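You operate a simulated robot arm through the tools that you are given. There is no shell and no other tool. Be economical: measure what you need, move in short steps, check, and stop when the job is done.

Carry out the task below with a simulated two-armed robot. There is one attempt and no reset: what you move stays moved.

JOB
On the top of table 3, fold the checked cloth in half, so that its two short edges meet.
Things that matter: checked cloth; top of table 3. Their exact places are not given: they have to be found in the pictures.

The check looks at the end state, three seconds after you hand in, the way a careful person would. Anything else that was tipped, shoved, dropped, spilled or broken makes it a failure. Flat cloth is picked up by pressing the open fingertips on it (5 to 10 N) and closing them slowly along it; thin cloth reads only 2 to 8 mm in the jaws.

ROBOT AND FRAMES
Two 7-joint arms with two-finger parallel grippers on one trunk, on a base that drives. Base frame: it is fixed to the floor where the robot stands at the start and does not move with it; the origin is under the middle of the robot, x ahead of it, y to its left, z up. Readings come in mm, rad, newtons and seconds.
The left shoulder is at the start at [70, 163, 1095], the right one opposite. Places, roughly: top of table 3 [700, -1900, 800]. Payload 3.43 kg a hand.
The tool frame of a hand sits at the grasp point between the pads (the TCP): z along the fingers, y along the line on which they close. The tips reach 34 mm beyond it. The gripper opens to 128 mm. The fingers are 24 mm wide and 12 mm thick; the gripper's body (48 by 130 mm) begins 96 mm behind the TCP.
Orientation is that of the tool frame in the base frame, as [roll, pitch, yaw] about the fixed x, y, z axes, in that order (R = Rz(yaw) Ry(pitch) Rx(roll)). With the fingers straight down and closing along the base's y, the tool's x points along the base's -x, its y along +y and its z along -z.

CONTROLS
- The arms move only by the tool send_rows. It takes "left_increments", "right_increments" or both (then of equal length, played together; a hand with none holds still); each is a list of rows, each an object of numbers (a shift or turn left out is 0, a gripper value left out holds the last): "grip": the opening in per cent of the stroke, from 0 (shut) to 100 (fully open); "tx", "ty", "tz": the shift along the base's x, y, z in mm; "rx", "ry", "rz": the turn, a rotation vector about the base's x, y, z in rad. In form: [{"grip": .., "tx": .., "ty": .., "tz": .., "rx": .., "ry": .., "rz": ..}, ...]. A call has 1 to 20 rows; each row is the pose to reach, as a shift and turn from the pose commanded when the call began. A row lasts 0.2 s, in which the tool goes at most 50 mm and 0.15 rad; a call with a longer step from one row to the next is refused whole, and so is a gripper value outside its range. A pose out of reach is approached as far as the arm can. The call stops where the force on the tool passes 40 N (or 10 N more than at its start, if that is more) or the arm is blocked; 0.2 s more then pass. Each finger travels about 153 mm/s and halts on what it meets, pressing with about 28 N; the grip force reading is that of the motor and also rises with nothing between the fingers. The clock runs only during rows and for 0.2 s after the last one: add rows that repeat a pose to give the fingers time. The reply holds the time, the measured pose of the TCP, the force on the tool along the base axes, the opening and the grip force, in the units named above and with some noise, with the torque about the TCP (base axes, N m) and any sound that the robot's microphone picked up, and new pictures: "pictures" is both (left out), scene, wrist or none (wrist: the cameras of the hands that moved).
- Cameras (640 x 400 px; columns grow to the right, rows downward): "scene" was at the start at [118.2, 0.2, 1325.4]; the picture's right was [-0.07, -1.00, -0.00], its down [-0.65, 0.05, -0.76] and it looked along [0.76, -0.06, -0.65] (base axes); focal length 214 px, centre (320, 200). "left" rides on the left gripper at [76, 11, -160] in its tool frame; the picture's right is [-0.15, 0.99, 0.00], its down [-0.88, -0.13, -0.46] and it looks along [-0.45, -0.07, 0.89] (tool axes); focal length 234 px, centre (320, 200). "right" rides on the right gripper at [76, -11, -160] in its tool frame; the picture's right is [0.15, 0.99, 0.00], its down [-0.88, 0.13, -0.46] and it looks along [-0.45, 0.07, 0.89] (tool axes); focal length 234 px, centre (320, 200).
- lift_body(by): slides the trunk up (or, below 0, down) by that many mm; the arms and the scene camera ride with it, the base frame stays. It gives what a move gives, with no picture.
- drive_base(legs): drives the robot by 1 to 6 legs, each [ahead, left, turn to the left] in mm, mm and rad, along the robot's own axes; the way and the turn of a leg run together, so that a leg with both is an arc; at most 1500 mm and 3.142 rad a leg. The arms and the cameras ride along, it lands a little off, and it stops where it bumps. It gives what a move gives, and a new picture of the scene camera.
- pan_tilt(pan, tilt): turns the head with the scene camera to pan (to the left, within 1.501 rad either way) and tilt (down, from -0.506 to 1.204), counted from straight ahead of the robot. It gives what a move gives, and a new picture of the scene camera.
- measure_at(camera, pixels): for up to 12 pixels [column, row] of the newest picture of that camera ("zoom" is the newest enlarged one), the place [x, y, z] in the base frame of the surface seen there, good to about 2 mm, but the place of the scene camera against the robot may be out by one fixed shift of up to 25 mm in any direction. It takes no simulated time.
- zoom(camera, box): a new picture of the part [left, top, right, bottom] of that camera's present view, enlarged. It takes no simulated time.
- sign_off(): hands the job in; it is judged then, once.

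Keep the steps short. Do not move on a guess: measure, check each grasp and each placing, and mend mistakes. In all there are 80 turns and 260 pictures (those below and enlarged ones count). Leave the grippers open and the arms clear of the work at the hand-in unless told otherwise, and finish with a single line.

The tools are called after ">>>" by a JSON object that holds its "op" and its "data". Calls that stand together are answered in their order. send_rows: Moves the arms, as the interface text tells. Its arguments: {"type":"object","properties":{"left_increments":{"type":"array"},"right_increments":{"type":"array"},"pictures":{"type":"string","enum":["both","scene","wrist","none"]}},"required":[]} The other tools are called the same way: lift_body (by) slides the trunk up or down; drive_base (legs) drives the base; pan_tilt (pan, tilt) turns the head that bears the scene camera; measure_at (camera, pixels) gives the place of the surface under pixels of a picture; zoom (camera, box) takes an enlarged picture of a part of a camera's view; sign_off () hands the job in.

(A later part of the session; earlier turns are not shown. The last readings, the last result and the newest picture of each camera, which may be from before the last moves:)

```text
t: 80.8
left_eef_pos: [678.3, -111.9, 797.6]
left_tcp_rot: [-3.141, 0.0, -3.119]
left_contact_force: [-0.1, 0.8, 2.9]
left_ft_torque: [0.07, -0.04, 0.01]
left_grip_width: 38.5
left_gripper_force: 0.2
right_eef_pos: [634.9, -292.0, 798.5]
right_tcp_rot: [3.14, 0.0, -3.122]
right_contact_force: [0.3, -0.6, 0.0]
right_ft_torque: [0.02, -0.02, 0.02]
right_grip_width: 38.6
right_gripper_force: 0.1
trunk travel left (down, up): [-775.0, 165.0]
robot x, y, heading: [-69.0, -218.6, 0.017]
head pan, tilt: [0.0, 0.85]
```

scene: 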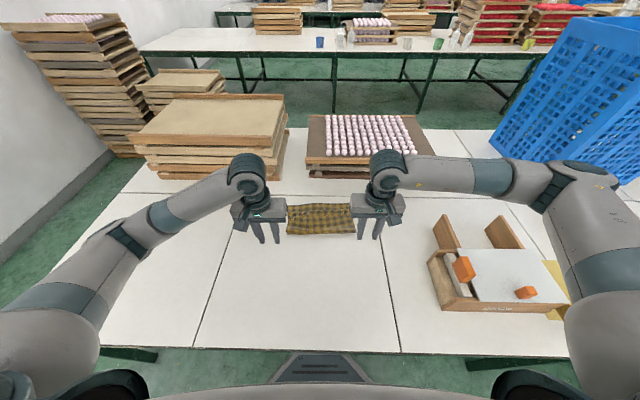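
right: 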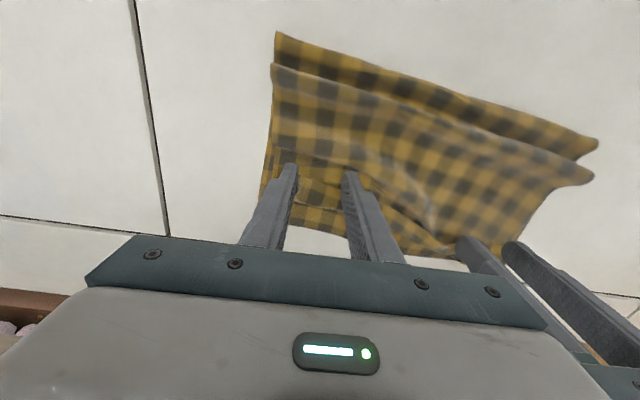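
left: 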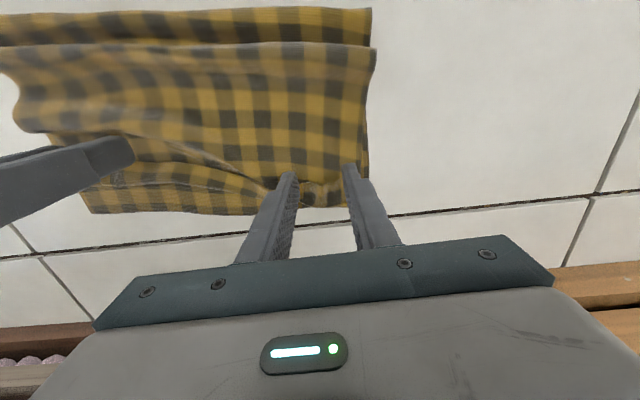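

The left is at 3 N contact. I'll take left 0.3 and right 1.5 mm further down and close slowly.

>>> {"op": "send_rows", "data": {"left_increments": [{"tz": -0.3}, {"tz": -0.3}, {"tz": -0.3, "grip": 27}, {"tz": -0.3, "grip": 25}, {"tz": -0.3, "grip": 23}, {"tz": -0.3, "grip": 21}, {"tz": -0.3, "grip": 19}, {"tz": -0.3, "grip": 17}, {"tz": -0.3, "grip": 15}, {"tz": -0.3, "grip": 13}, {"tz": -0.3, "grip": 11}, {"tz": -0.3, "grip": 9}, {"tz": -0.3, "grip": 7}, {"tz": -0.3, "grip": 5}, {"tz": -0.3, "grip": 3}, {"tz": -0.3, "grip": 1.5}, {"tz": -0.3, "grip": 0}, {"tz": -0.3, "grip": 0}, {"tz": -0.3, "grip": 0}], "right_increments": [{"tz": -1}, {"tz": -1.7}, {"tz": -1.7, "grip": 27}, {"tz": -1.7, "grip": 25}, {"tz": -1.7, "grip": 23}, {"tz": -1.7, "grip": 21}, {"tz": -1.7, "grip": 19}, {"tz": -1.7, "grip": 17}, {"tz": -1.7, "grip": 15}, {"tz": -1.7, "grip": 13}, {"tz": -1.7, "grip": 11}, {"tz": -1.7, "grip": 9}, {"tz": -1.7, "grip": 7}, {"tz": -1.7, "grip": 5}, {"tz": -1.7, "grip": 3}, {"tz": -1.7, "grip": 1.5}, {"tz": -1.7, "grip": 0}, {"tz": -1.7, "grip": 0}, {"tz": -1.7, "grip": 0}], "pictures": "wrist"}}

>>> {"op": "zoom", "data": {"camera": "left", "box": [220, 120, 440, 270]}}

>>> {"op": "zoom", "data": {"camera": "right", "box": [220, 120, 440, 270]}}

```text
t: 84.8
left_eef_pos: [678.2, -111.3, 797.3]
left_tcp_rot: [3.141, 0.0, -3.119]
left_contact_force: [-0.1, -0.7, 5.4]
left_ft_torque: [0.0, -0.07, 0.0]
left_grip_width: 2.6
left_gripper_force: 28.1
right_eef_pos: [635.6, -292.2, 797.7]
right_tcp_rot: [-3.141, 0.002, -3.122]
right_contact_force: [-0.2, 1.0, 0.0]
right_ft_torque: [0.0, -0.03, 0.01]
right_grip_width: 2.2
right_gripper_force: 28.2
trunk travel left (down, up): [-775.0, 165.0]
robot x, y, heading: [-69.2, -216.6, 0.024]
head pan, tilt: [0.0, 0.85]
```

right: 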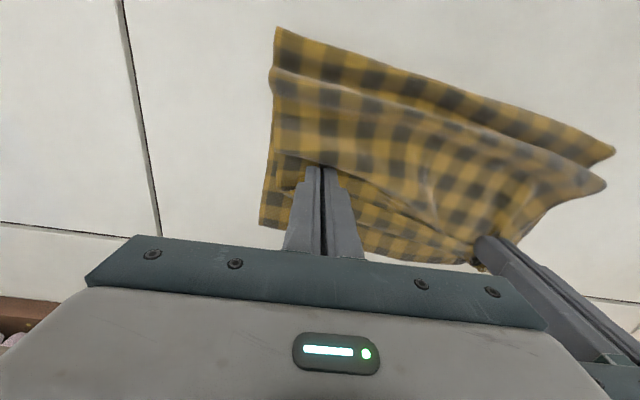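
left: 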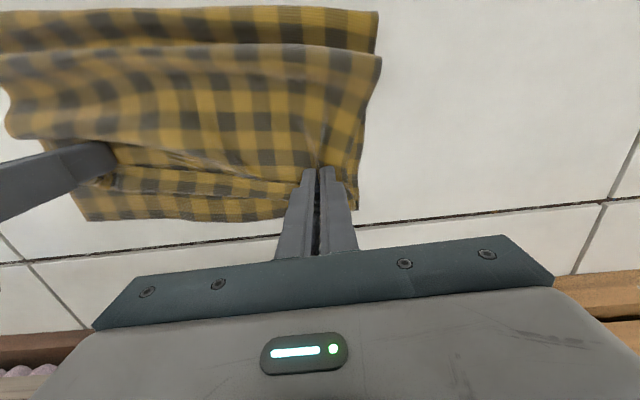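

```text
2.67 times, centred on (330, 195) of left
```

zoom: 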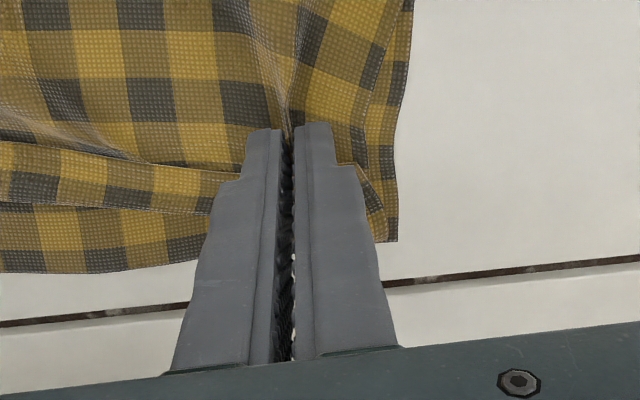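

```text
2.67 times, centred on (330, 195) of right
```

zoom: 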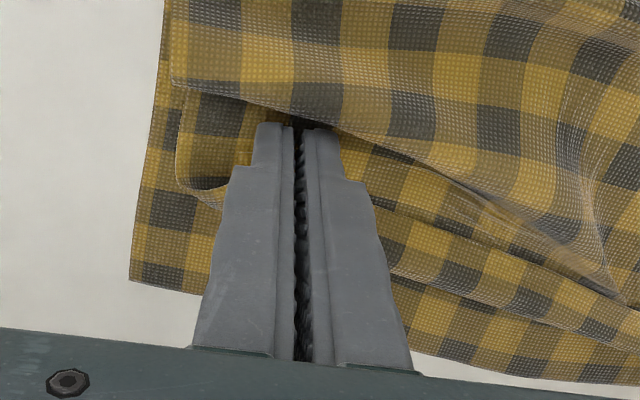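

Both read about 2.4 mm. The left also seems to gather the layer behind the hem. I'll lift 60 mm and check what's held.

>>> {"op": "send_rows", "data": {"left_increments": [{"tz": 20}, {"tz": 45, "tx": -10}, {"tz": 70, "tx": -25}, {"tz": 90, "tx": -45}, {"tz": 90, "tx": -45}], "right_increments": [{"tz": 20}, {"tz": 45, "tx": -5}, {"tz": 70, "tx": -10}, {"tz": 90, "tx": -10}, {"tz": 90, "tx": -10}], "pictures": "both"}}

>>> {"op": "zoom", "data": {"camera": "scene", "box": [255, 155, 385, 245]}}

>>> {"op": "zoom", "data": {"camera": "left", "box": [120, 80, 440, 280]}}

>>> {"op": "zoom", "data": {"camera": "right", "box": [220, 80, 540, 280]}}

```text
t: 86.0
left_eef_pos: [634.8, -110.9, 885.0]
left_tcp_rot: [3.141, -0.002, -3.118]
left_contact_force: [-0.9, -0.1, -0.8]
left_ft_torque: [-0.03, 0.01, 0.04]
left_grip_width: 2.5
left_gripper_force: 27.9
right_eef_pos: [626.6, -293.6, 886.0]
right_tcp_rot: [-3.142, 0.0, -3.123]
right_contact_force: [0.3, 0.9, -0.5]
right_ft_torque: [0.0, 0.02, 0.01]
right_grip_width: 1.6
right_gripper_force: 27.8
trunk travel left (down, up): [-775.0, 165.0]
robot x, y, heading: [-68.0, -216.0, 0.024]
head pan, tilt: [0.0, 0.85]
```

scene: 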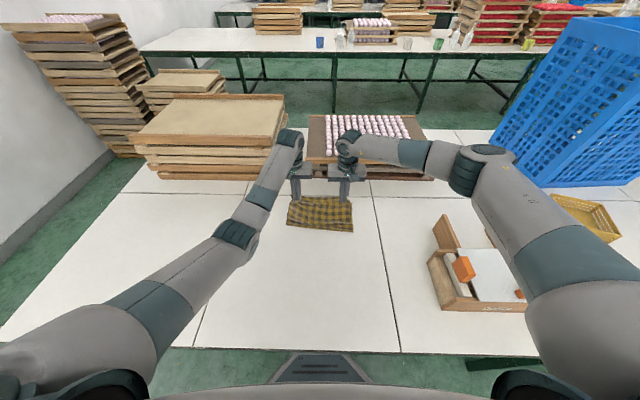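
right: 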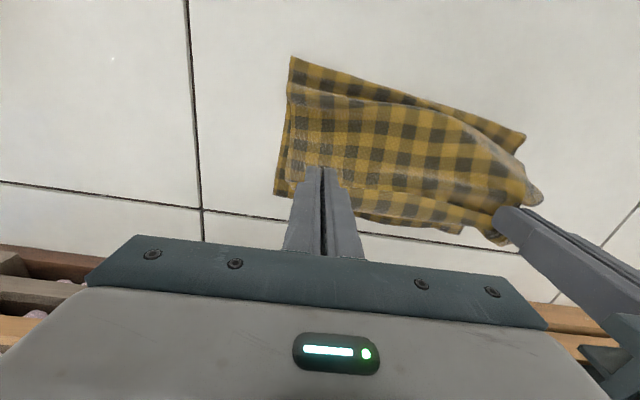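
left: 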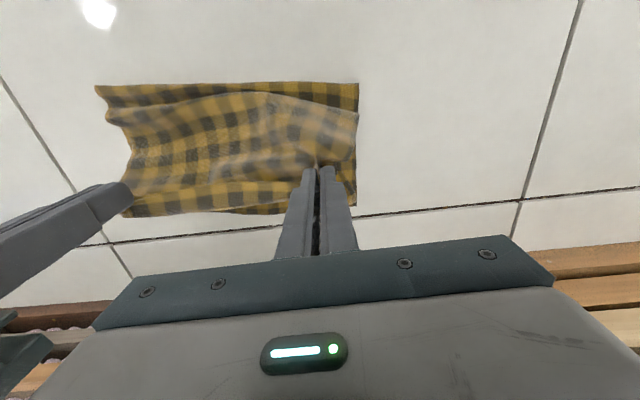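

```text
4.44 times, centred on (320, 200) of scene
```

zoom: 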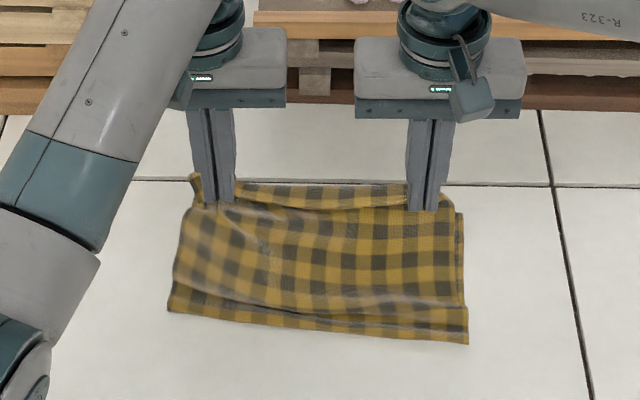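

```text
2.00 times, centred on (280, 180) of left
```

zoom: 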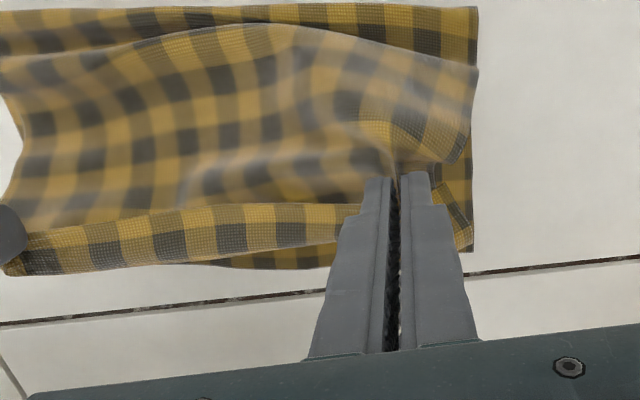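

```text
2.00 times, centred on (380, 180) of right
```

zoom: 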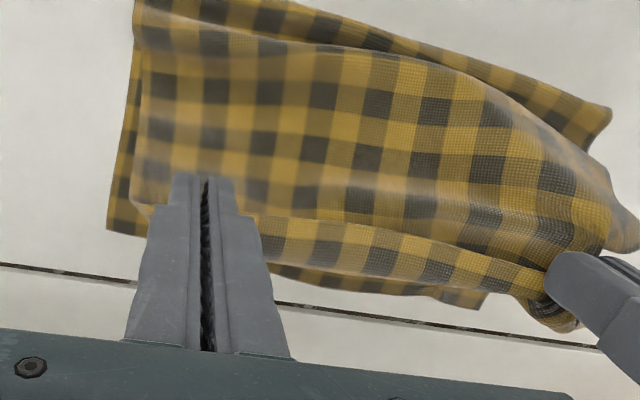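

The right holds just the hem, which is good. I'll look closer at what the left is holding.

>>> {"op": "zoom", "data": {"camera": "left", "box": [240, 120, 400, 220]}}

>>> {"op": "zoom", "data": {"camera": "scene", "box": [285, 180, 325, 210]}}

>>> {"op": "zoom", "data": {"camera": "right", "box": [400, 120, 560, 250]}}

```text
4.00 times, centred on (320, 170) of left
```

zoom: 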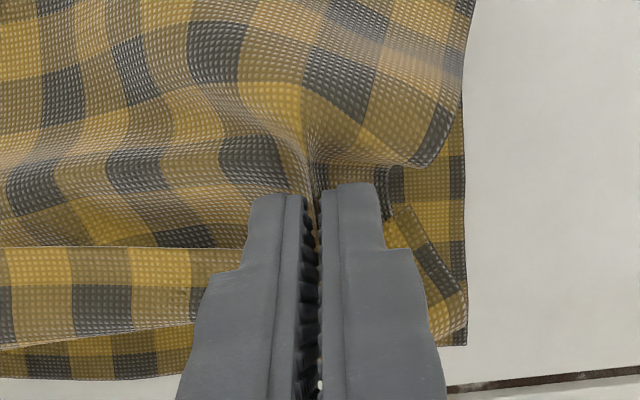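

```text
13.33 times, centred on (305, 195) of scene
```

zoom: 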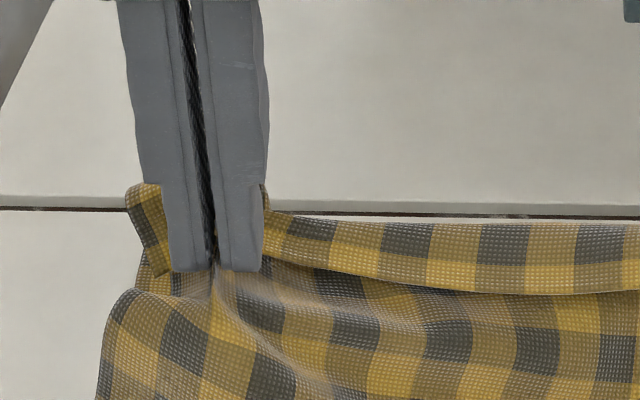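

```text
3.08 times, centred on (480, 185) of right
```

zoom: 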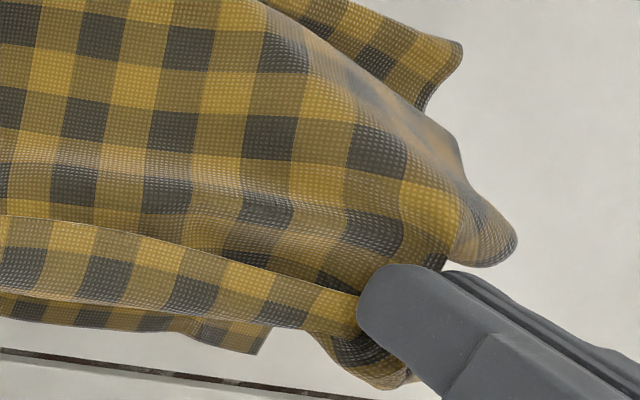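

The left pinched the layer behind the hem instead of the hem itself. I'll lower both back, open only the left slowly so the gather spreads, and lift it clear to see the left hem again.

>>> {"op": "send_rows", "data": {"left_increments": [{"tx": 20, "tz": -20}, {"tx": 35, "tz": -45}, {"tx": 43, "tz": -70}, {"tx": 45, "tz": -86}, {"tx": 45, "tz": -88}, {"tx": 45, "tz": -88, "grip": 3}, {"tx": 45, "tz": -88, "grip": 6}, {"tx": 45, "tz": -88, "grip": 9}, {"tx": 45, "tz": -88, "grip": 12}, {"tx": 45, "tz": -88, "grip": 15}, {"tx": 45, "tz": -88, "grip": 18}, {"tx": 45, "tz": -88, "grip": 21}, {"tx": 45, "tz": -88, "grip": 24}, {"tx": 45, "tz": -88, "grip": 27}, {"tx": 45, "tz": -88, "grip": 30}, {"tx": 45, "tz": -70, "grip": 30}, {"tx": 30, "tz": -40}, {"tx": 0, "tz": -10}, {"tx": -30, "tz": 0}, {"tx": -30, "tz": 0}], "right_increments": [{"tz": -20, "tx": 10}, {"tz": -45, "tx": 10}, {"tz": -65, "tx": 10}, {"tz": -72, "tx": 10}, {"tz": -72, "tx": 10}, {"tz": -72, "tx": 10}, {"tz": -72, "tx": 10}, {"tz": -72, "tx": 10}, {"tz": -72, "tx": 10}, {"tz": -72, "tx": 10}, {"tz": -72, "tx": 10}, {"tz": -72, "tx": 10}, {"tz": -72, "tx": 10}, {"tz": -72, "tx": 10}, {"tz": -72, "tx": 10}, {"tz": -72, "tx": 10}, {"tz": -72, "tx": 10}, {"tz": -72, "tx": 10}, {"tz": -72, "tx": 10}, {"tz": -72, "tx": 10}], "pictures": "wrist"}}

>>> {"op": "zoom", "data": {"camera": "left", "box": [120, 80, 440, 280]}}

>>> {"op": "zoom", "data": {"camera": "scene", "box": [265, 165, 385, 245]}}

```text
t: 90.2
left_eef_pos: [605.2, -110.9, 886.9]
left_tcp_rot: [3.139, -0.001, -3.118]
left_contact_force: [-0.2, -0.1, 0.0]
left_ft_torque: [0.0, 0.04, 0.01]
left_grip_width: 38.6
left_gripper_force: 0.1
right_eef_pos: [637.0, -291.8, 813.5]
right_tcp_rot: [-3.141, -0.001, -3.124]
right_contact_force: [1.1, -0.9, -0.1]
right_ft_torque: [0.01, 0.02, 0.0]
right_grip_width: 1.8
right_gripper_force: 27.5
trunk travel left (down, up): [-775.0, 165.0]
robot x, y, heading: [-69.6, -212.8, 0.025]
head pan, tilt: [0.0, 0.85]
```

right: 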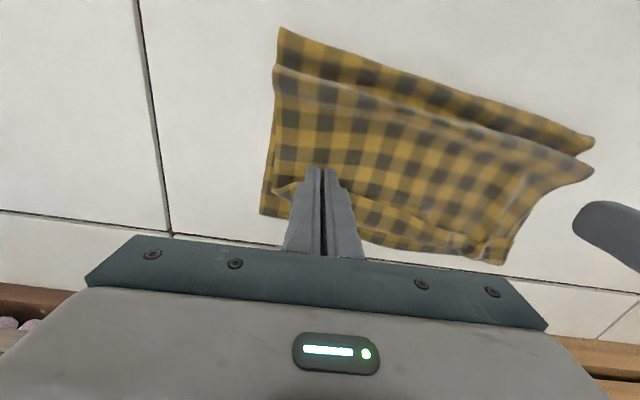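
left: 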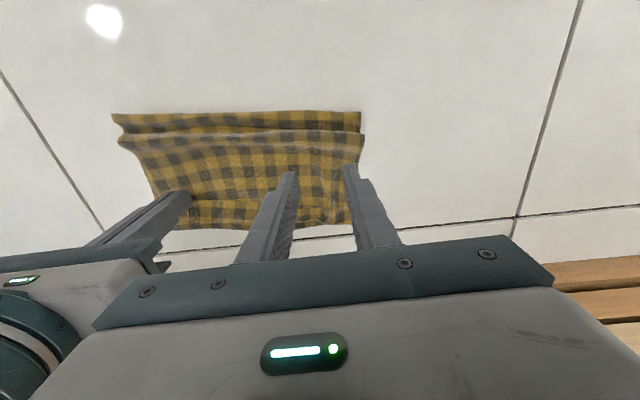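

```text
2.00 times, centred on (280, 180) of left
```

zoom: 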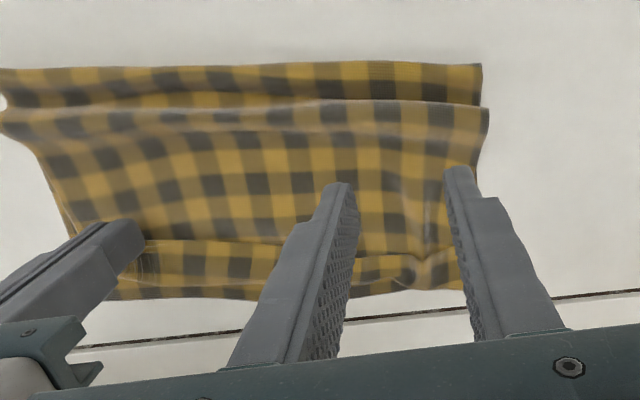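

```text
5.00 times, centred on (325, 205) of scene
```

zoom: 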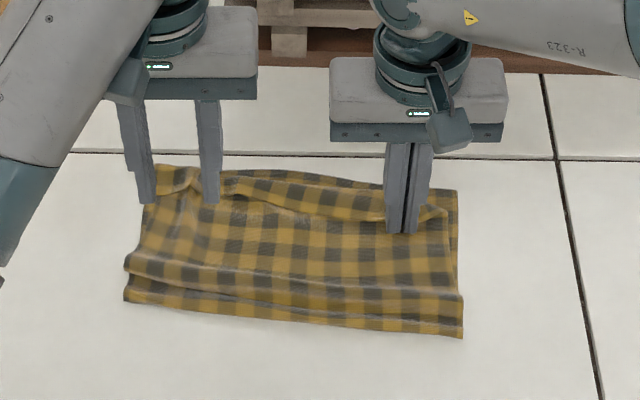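

>>> {"op": "measure_at", "data": {"camera": "left", "pixels": [[305, 208], [305, 220], [318, 210], [335, 213], [345, 214], [330, 222], [250, 200], [250, 215], [350, 222], [305, 200]]}}

>>> {"op": "measure_at", "data": {"camera": "zoom", "pixels": [[165, 168], [165, 180], [165, 192], [240, 178], [240, 190], [240, 200], [320, 178], [320, 198], [320, 212], [450, 195], [130, 300], [460, 330]]}}

```text
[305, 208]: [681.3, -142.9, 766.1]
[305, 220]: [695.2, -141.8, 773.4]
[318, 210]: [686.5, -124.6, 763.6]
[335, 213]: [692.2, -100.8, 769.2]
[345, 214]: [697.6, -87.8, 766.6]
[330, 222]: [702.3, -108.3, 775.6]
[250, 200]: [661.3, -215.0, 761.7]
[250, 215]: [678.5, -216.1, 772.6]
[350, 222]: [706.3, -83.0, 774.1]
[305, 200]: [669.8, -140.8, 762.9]
```

```text
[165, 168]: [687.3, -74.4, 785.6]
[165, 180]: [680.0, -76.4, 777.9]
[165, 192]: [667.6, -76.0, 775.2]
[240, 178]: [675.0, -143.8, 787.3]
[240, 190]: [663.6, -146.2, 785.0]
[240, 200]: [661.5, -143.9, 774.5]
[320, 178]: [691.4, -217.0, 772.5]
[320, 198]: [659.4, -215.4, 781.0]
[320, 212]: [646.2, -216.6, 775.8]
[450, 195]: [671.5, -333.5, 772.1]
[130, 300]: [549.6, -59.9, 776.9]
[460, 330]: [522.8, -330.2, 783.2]
```

Left hem now: free edge x≈681–690, turn ≈704. This time I'll tilt the left hand (ry +0.25) so only the front of the fingertips bears on the hem strip, at about (692,-125).

>>> {"op": "send_rows", "data": {"left_increments": [{"tx": 30, "ty": -5, "ry": 0.08}, {"tx": 60, "ty": -10, "ry": 0.16}, {"tx": 87, "ty": -14, "tz": -20, "ry": 0.25}, {"tx": 87, "ty": -14, "tz": -50, "ry": 0.25}, {"tx": 87, "ty": -14, "tz": -74, "ry": 0.25}, {"tx": 87, "ty": -14, "tz": -78, "ry": 0.25}, {"tx": 87, "ty": -14, "tz": -78, "ry": 0.25}], "pictures": "wrist"}}

>>> {"op": "zoom", "data": {"camera": "left", "box": [220, 120, 440, 270]}}

>>> {"op": "zoom", "data": {"camera": "scene", "box": [275, 170, 335, 210]}}

```text
t: 91.8
left_eef_pos: [656.2, -116.5, 832.9]
left_tcp_rot: [3.135, -0.251, -3.12]
left_contact_force: [-0.9, 0.2, -0.2]
left_ft_torque: [0.04, 0.0, -0.02]
left_grip_width: 38.4
left_gripper_force: 0.0
left hand out of reach, approached as far as the arm can: row 3, 4, 5, 6, 7
right_eef_pos: [637.1, -292.0, 814.3]
right_tcp_rot: [3.141, -0.001, -3.123]
right_contact_force: [0.1, 0.5, 0.7]
right_ft_torque: [-0.03, 0.0, 0.03]
right_grip_width: 1.8
right_gripper_force: 28.0
trunk travel left (down, up): [-775.0, 165.0]
robot x, y, heading: [-69.2, -214.2, 0.024]
head pan, tilt: [0.0, 0.85]
```

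left: 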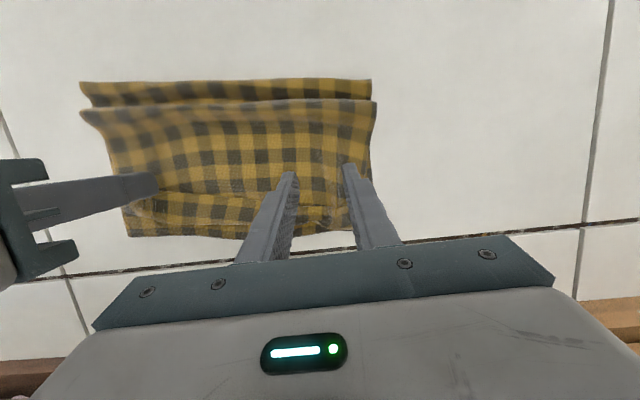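

```text
2.67 times, centred on (330, 195) of left
```

zoom: 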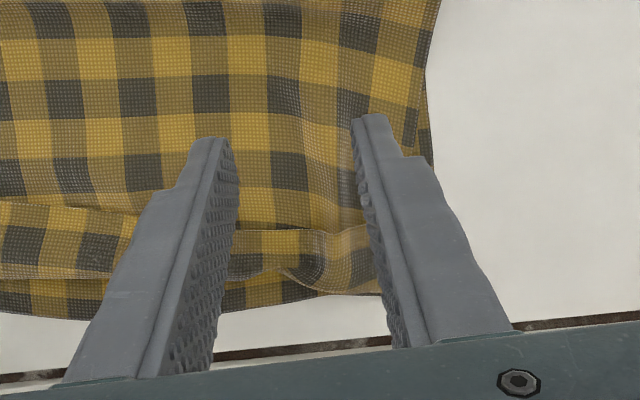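

```text
10.00 times, centred on (305, 190) of scene
```

zoom: 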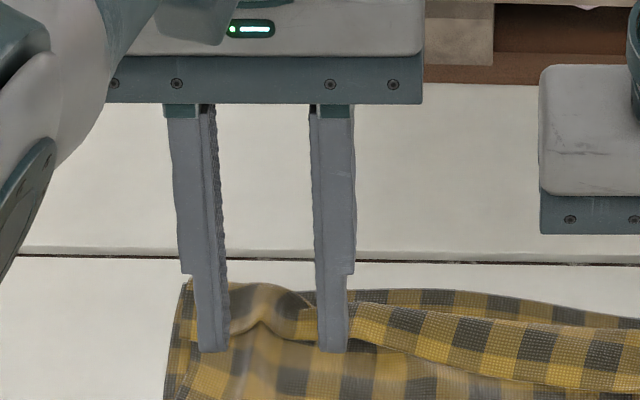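

The tilted pose is out of reach by about 36 mm. I'll go back to vertical and put the fingers fully over the hem strip instead, at TCP (687,-125).

>>> {"op": "send_rows", "data": {"left_increments": [{"ry": -0.12, "tz": 5}, {"tx": 10, "ty": -3, "tz": 5, "ry": -0.251}, {"tx": 31, "ty": -8.5, "tz": 0, "ry": -0.251}, {"tx": 31, "ty": -8.5, "tz": -20, "ry": -0.251}, {"tx": 31, "ty": -8.5, "tz": -27, "ry": -0.251}, {"tx": 31, "ty": -8.5, "tz": -27, "ry": -0.251}], "pictures": "wrist"}}

>>> {"op": "zoom", "data": {"camera": "left", "box": [220, 120, 440, 270]}}

```text
t: 93.2
left_eef_pos: [688.2, -126.3, 805.7]
left_tcp_rot: [-3.141, 0.0, -3.119]
left_contact_force: [-0.2, 0.4, -0.2]
left_ft_torque: [-0.03, 0.0, 0.0]
left_grip_width: 38.2
left_gripper_force: 0.1
right_eef_pos: [636.0, -291.1, 813.5]
right_tcp_rot: [3.142, 0.0, -3.122]
right_contact_force: [0.5, 0.5, 0.5]
right_ft_torque: [-0.03, 0.02, -0.01]
right_grip_width: 2.0
right_gripper_force: 28.0
trunk travel left (down, up): [-775.0, 165.0]
robot x, y, heading: [-65.2, -219.6, 0.023]
head pan, tilt: [0.0, 0.85]
```

left: 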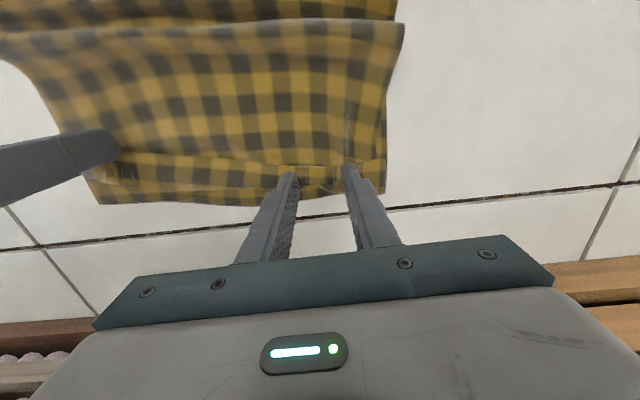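

```text
2.67 times, centred on (330, 195) of left
```

zoom: 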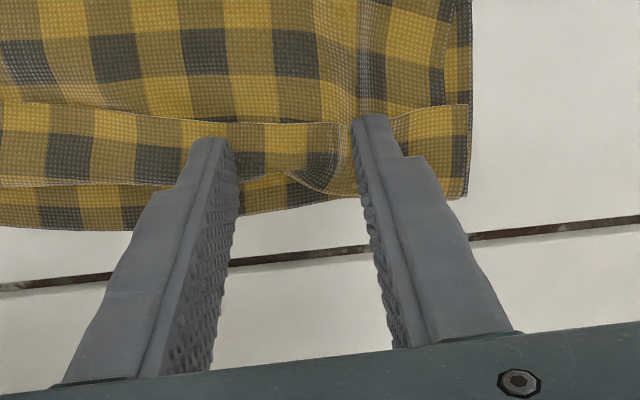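

Good: the fingertips are over the strip now. I'll lower 8 mm to press lightly, then close slowly.

>>> {"op": "send_rows", "data": {"left_increments": [{"tz": -4}, {"tz": -6.5}, {"tz": -7.5}, {"tz": -8}, {"tz": -8.3, "grip": 28}, {"tz": -8.3, "grip": 26}, {"tz": -8.3, "grip": 24}, {"tz": -8.3, "grip": 22}, {"tz": -8.3, "grip": 20}, {"tz": -8.3, "grip": 18}, {"tz": -8.3, "grip": 16}, {"tz": -8.3, "grip": 14}, {"tz": -8.3, "grip": 12}, {"tz": -8.3, "grip": 10}, {"tz": -8.3, "grip": 8}, {"tz": -8.3, "grip": 6}, {"tz": -8.3, "grip": 4}, {"tz": -8.3, "grip": 2}, {"tz": -8.3, "grip": 0}, {"tz": -8.3, "grip": 0}], "pictures": "wrist"}}

>>> {"op": "zoom", "data": {"camera": "left", "box": [220, 120, 440, 270]}}

```text
t: 97.4
left_eef_pos: [690.0, -126.7, 798.2]
left_tcp_rot: [-3.141, -0.001, -3.12]
left_contact_force: [-0.4, -1.0, 2.0]
left_ft_torque: [-0.02, -0.03, 0.0]
left_grip_width: 2.1
left_gripper_force: 28.1
right_eef_pos: [636.1, -291.8, 815.3]
right_tcp_rot: [-3.141, 0.001, -3.122]
right_contact_force: [0.4, 0.1, -0.1]
right_ft_torque: [0.01, -0.02, 0.03]
right_grip_width: 1.5
right_gripper_force: 28.2
trunk travel left (down, up): [-775.0, 165.0]
robot x, y, heading: [-67.3, -214.7, 0.02]
head pan, tilt: [0.0, 0.85]
```

left: 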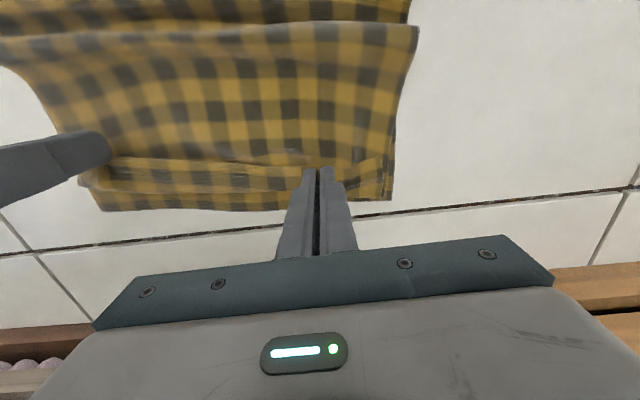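

```text
2.67 times, centred on (330, 195) of left
```

zoom: 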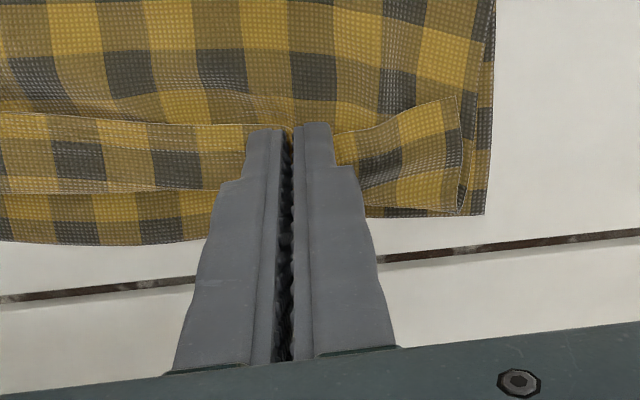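

The left now holds just the hem, cleanly (2.1 mm). I'll measure the bottom layer's far edge before re-laying.

>>> {"op": "measure_at", "data": {"camera": "left", "pixels": [[390, 198], [368, 199], [250, 208], [180, 207], [103, 208], [416, 30], [85, 180]]}}

>>> {"op": "send_rows", "data": {"left_increments": [{"tz": 25, "tx": -10}, {"tz": 60, "tx": -30}, {"tz": 95, "tx": -60}, {"tz": 120, "tx": -95}, {"tz": 135, "tx": -135}, {"tz": 140, "tx": -175}, {"tz": 135, "tx": -212}, {"tz": 120, "tx": -245}, {"tz": 105, "tx": -275}, {"tz": 90, "tx": -290}, {"tz": 90, "tx": -290}], "right_increments": [{"tz": 25, "tx": 0}, {"tz": 55, "tx": -5}, {"tz": 85, "tx": -20}, {"tz": 105, "tx": -50}, {"tz": 120, "tx": -90}, {"tz": 124, "tx": -130}, {"tz": 118, "tx": -170}, {"tz": 103, "tx": -205}, {"tz": 88, "tx": -235}, {"tz": 73, "tx": -250}, {"tz": 73, "tx": -250}], "pictures": "scene"}}

>>> {"op": "zoom", "data": {"camera": "scene", "box": [240, 165, 400, 265]}}

```text
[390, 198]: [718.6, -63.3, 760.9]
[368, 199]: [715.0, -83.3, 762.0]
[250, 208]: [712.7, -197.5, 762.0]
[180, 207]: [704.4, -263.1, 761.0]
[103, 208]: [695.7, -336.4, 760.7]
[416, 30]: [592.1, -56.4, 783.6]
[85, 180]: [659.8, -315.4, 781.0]
```

```text
t: 99.8
left_eef_pos: [398.2, -125.3, 887.7]
left_tcp_rot: [3.141, 0.001, -3.12]
left_contact_force: [0.2, -0.2, 0.1]
left_ft_torque: [0.01, -0.03, -0.03]
left_grip_width: 2.5
left_gripper_force: 27.7
right_eef_pos: [385.1, -291.2, 888.4]
right_tcp_rot: [-3.141, 0.001, -3.126]
right_contact_force: [-0.1, 0.2, -0.1]
right_ft_torque: [-0.02, -0.02, 0.01]
right_grip_width: 2.0
right_gripper_force: 28.1
trunk travel left (down, up): [-775.0, 165.0]
robot x, y, heading: [-70.8, -214.2, 0.02]
head pan, tilt: [0.0, 0.85]
```

scene: 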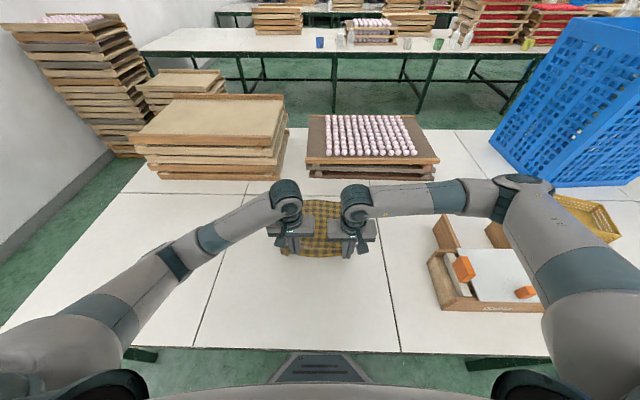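

```text
4.00 times, centred on (320, 215) of scene
```

zoom: 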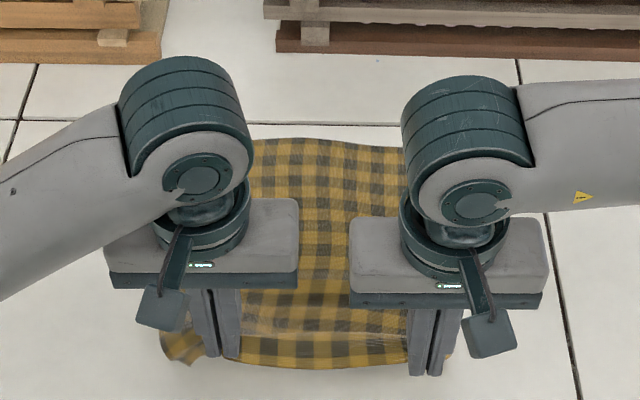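

>>> {"op": "measure_at", "data": {"camera": "zoom", "pixels": [[265, 142], [305, 141], [350, 145], [398, 152], [300, 250], [300, 285], [300, 310], [300, 330], [300, 360], [180, 355]]}}

```text
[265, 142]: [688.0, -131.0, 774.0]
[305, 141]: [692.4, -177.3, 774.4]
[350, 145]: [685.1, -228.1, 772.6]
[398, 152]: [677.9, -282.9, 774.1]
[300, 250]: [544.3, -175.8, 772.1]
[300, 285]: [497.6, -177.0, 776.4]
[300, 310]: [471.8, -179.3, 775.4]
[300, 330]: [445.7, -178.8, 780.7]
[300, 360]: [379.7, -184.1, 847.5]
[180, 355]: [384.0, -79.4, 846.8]
```

The bottom is flat past the fold line. In the wrist frame the far edge runs from about (715,-63) to (690,-336), so the fold belongs near x≈517 mid. Next comes the low slack arc and then a low forward draw, stopping about 20 mm short to inspect.

>>> {"op": "send_rows", "data": {"left_increments": [{"tx": 30, "tz": 8}, {"tx": 60, "tz": 16}, {"tx": 90, "tz": 16}, {"tx": 125, "tz": 14}, {"tx": 155, "tz": 9}, {"tx": 180, "tz": -1}, {"tx": 203, "tz": -16}, {"tx": 220, "tz": -34}, {"tx": 231, "tz": -54}, {"tx": 237, "tz": -68}, {"tx": 241, "tz": -76}, {"tx": 250, "tz": -80, "ty": -1}, {"tx": 262, "tz": -82, "ty": -1}, {"tx": 275, "tz": -84, "ty": -1}, {"tx": 275, "tz": -84, "ty": -1}], "right_increments": [{"tx": 30, "tz": 8}, {"tx": 60, "tz": 16}, {"tx": 90, "tz": 16}, {"tx": 125, "tz": 14}, {"tx": 155, "tz": 9}, {"tx": 180, "tz": -1}, {"tx": 203, "tz": -16}, {"tx": 220, "tz": -34}, {"tx": 231, "tz": -54}, {"tx": 237, "tz": -68}, {"tx": 241, "tz": -76}, {"tx": 250, "tz": -80, "ty": -1}, {"tx": 262, "tz": -82, "ty": -1}, {"tx": 275, "tz": -84, "ty": -1}, {"tx": 275, "tz": -84, "ty": -1}]}}

>>> {"op": "zoom", "data": {"camera": "left", "box": [100, 80, 420, 280]}}

>>> {"op": "zoom", "data": {"camera": "right", "box": [220, 80, 540, 280]}}

>>> {"op": "zoom", "data": {"camera": "scene", "box": [265, 165, 385, 245]}}

```text
t: 103.0
left_eef_pos: [673.8, -126.6, 803.7]
left_tcp_rot: [3.14, 0.001, -3.119]
left_contact_force: [0.0, -1.2, 0.6]
left_ft_torque: [0.0, -0.03, 0.03]
left_grip_width: 2.3
left_gripper_force: 28.5
right_eef_pos: [660.8, -293.9, 803.3]
right_tcp_rot: [3.142, 0.001, -3.123]
right_contact_force: [1.1, -0.5, 0.8]
right_ft_torque: [0.01, -0.01, -0.01]
right_grip_width: 1.8
right_gripper_force: 27.3
trunk travel left (down, up): [-775.0, 165.0]
robot x, y, heading: [-66.0, -215.0, 0.014]
head pan, tilt: [0.0, 0.85]
```

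scene: 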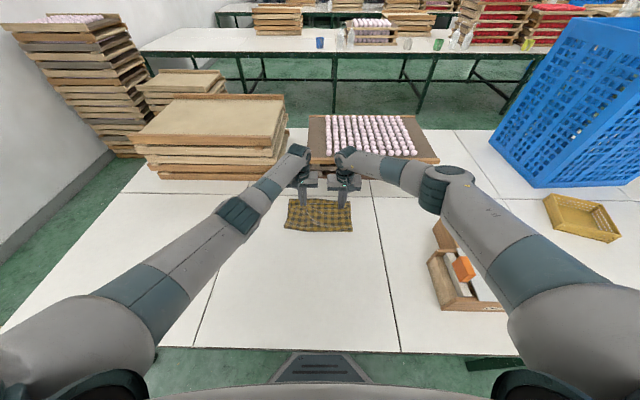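
right: 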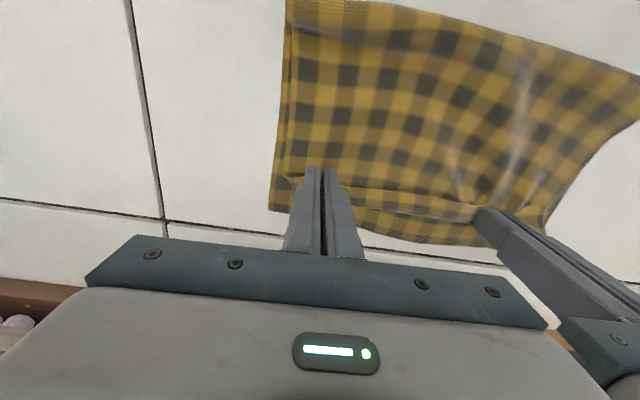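
left: 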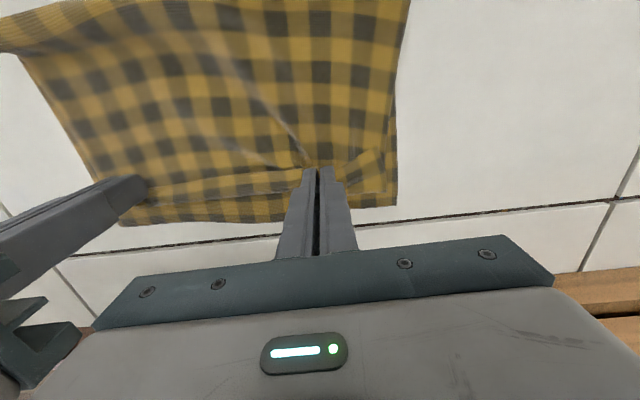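

```text
2.00 times, centred on (260, 180) of left
```

zoom: 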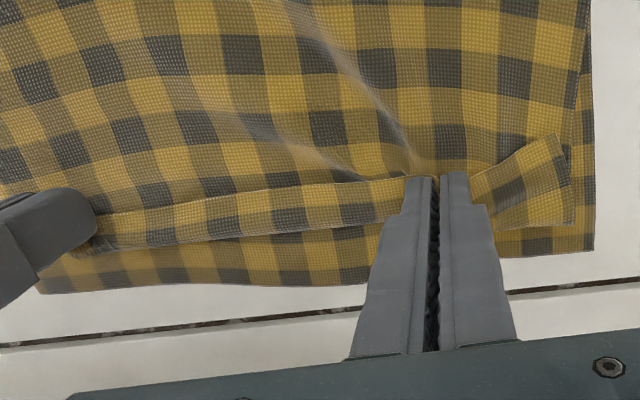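

```text
2.00 times, centred on (380, 180) of right
```

zoom: 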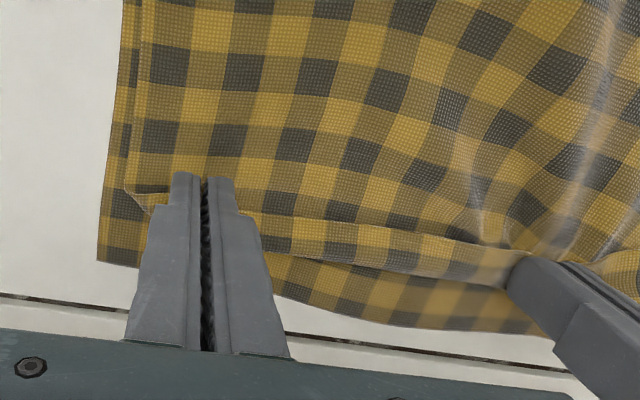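

```text
5.00 times, centred on (325, 205) of scene
```

zoom: 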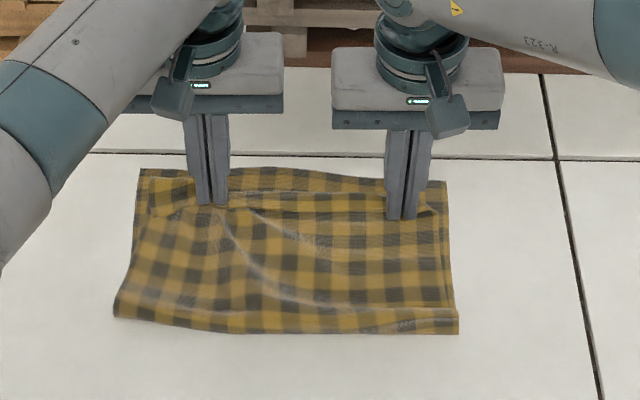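

>>> {"op": "measure_at", "data": {"camera": "left", "pixels": [[396, 202], [380, 190], [250, 192], [250, 205], [250, 219], [180, 201], [180, 213], [180, 222], [130, 225]]}}

>>> {"op": "measure_at", "data": {"camera": "right", "pixels": [[270, 209], [284, 175], [380, 190], [380, 206], [380, 232], [430, 200], [430, 216], [430, 240], [292, 5]]}}

>>> {"op": "measure_at", "data": {"camera": "zoom", "pixels": [[120, 312], [200, 325], [300, 330], [400, 330], [455, 325]]}}

```text
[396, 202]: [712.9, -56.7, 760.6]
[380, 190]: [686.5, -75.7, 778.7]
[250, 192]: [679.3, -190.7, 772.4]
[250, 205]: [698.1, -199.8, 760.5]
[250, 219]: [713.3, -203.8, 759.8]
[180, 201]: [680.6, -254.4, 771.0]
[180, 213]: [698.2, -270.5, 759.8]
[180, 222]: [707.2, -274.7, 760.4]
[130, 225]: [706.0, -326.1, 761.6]
```

```text
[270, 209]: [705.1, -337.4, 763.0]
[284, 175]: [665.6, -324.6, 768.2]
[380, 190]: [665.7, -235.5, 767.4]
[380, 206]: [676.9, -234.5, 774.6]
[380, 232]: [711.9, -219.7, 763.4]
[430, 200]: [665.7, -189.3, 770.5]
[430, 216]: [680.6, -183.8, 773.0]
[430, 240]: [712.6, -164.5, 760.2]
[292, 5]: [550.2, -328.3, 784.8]
```

```text
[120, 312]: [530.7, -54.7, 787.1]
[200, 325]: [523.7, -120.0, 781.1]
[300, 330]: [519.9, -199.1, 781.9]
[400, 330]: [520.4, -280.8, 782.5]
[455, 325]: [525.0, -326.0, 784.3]
```

The fold is at about 533–543, the bottom far edge at 713 left to 705 right, and the turn at about 683 with ~15 mm curl and slack left in the loop. I'll draw both hands forward 26 mm slowly.

>>> {"op": "send_rows", "data": {"left_increments": [{"tx": 5}, {"tx": 10}, {"tx": 15, "tz": -1}, {"tx": 20, "tz": -1}, {"tx": 26, "tz": -1}, {"tx": 26, "tz": -1}], "right_increments": [{"tx": 5}, {"tx": 10}, {"tx": 15, "tz": -1}, {"tx": 21, "tz": -1}, {"tx": 27, "tz": -1}, {"tx": 27, "tz": -1}], "pictures": "wrist"}}

>>> {"op": "zoom", "data": {"camera": "left", "box": [100, 80, 420, 280]}}

>>> {"op": "zoom", "data": {"camera": "right", "box": [220, 80, 540, 280]}}

>>> {"op": "zoom", "data": {"camera": "scene", "box": [265, 165, 385, 245]}}

```text
t: 104.4
left_eef_pos: [700.7, -125.3, 801.6]
left_tcp_rot: [-3.14, 0.0, -3.12]
left_contact_force: [0.3, 0.9, 0.0]
left_ft_torque: [0.0, 0.02, -0.02]
left_grip_width: 2.3
left_gripper_force: 28.0
right_eef_pos: [687.0, -293.1, 803.9]
right_tcp_rot: [-3.141, -0.001, -3.123]
right_contact_force: [-0.5, 0.1, 0.0]
right_ft_torque: [-0.02, -0.01, 0.01]
right_grip_width: 1.7
right_gripper_force: 28.8
trunk travel left (down, up): [-775.0, 165.0]
robot x, y, heading: [-69.7, -221.7, 0.019]
head pan, tilt: [0.0, 0.85]
```

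right: 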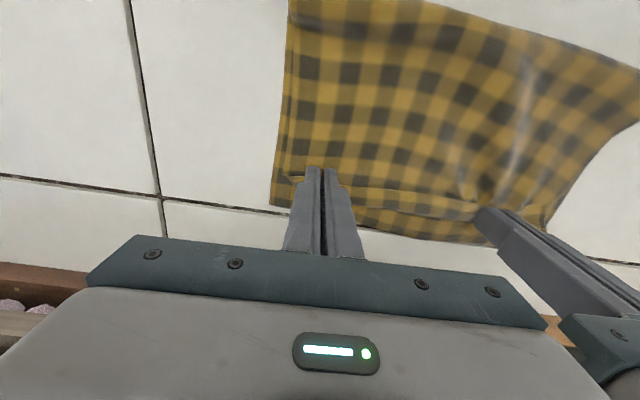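
left: 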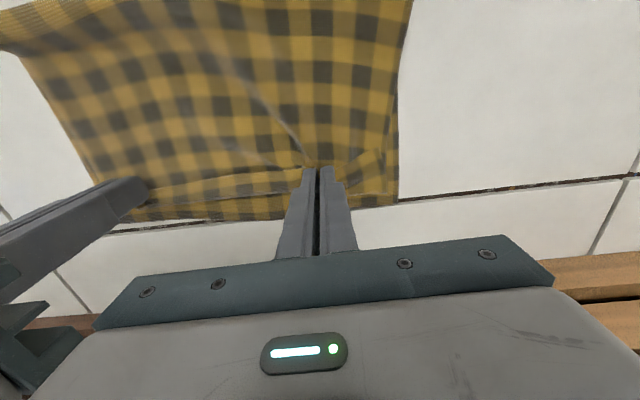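

```text
2.00 times, centred on (260, 180) of left
```

zoom: 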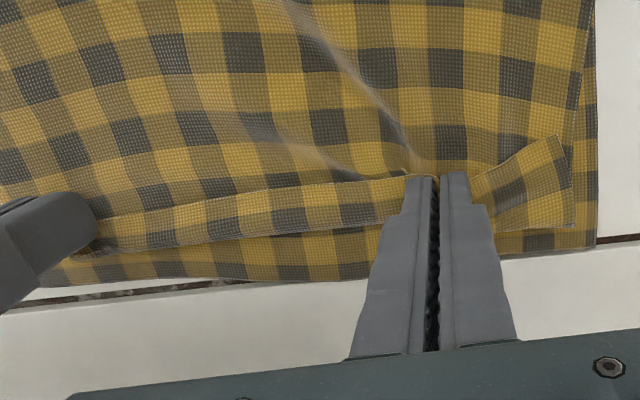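

```text
2.00 times, centred on (380, 180) of right
```

zoom: 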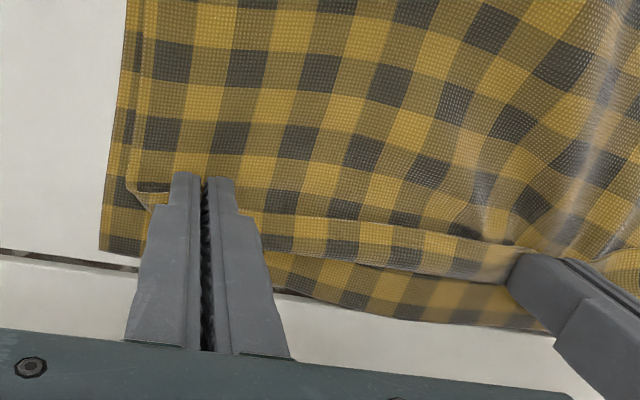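

```text
5.00 times, centred on (325, 205) of scene
5 turns are left
```

zoom: 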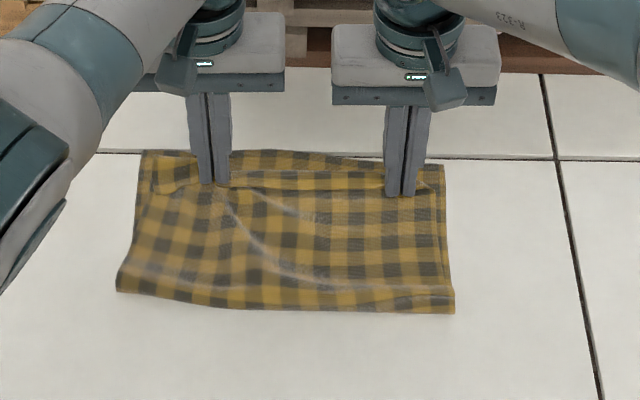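

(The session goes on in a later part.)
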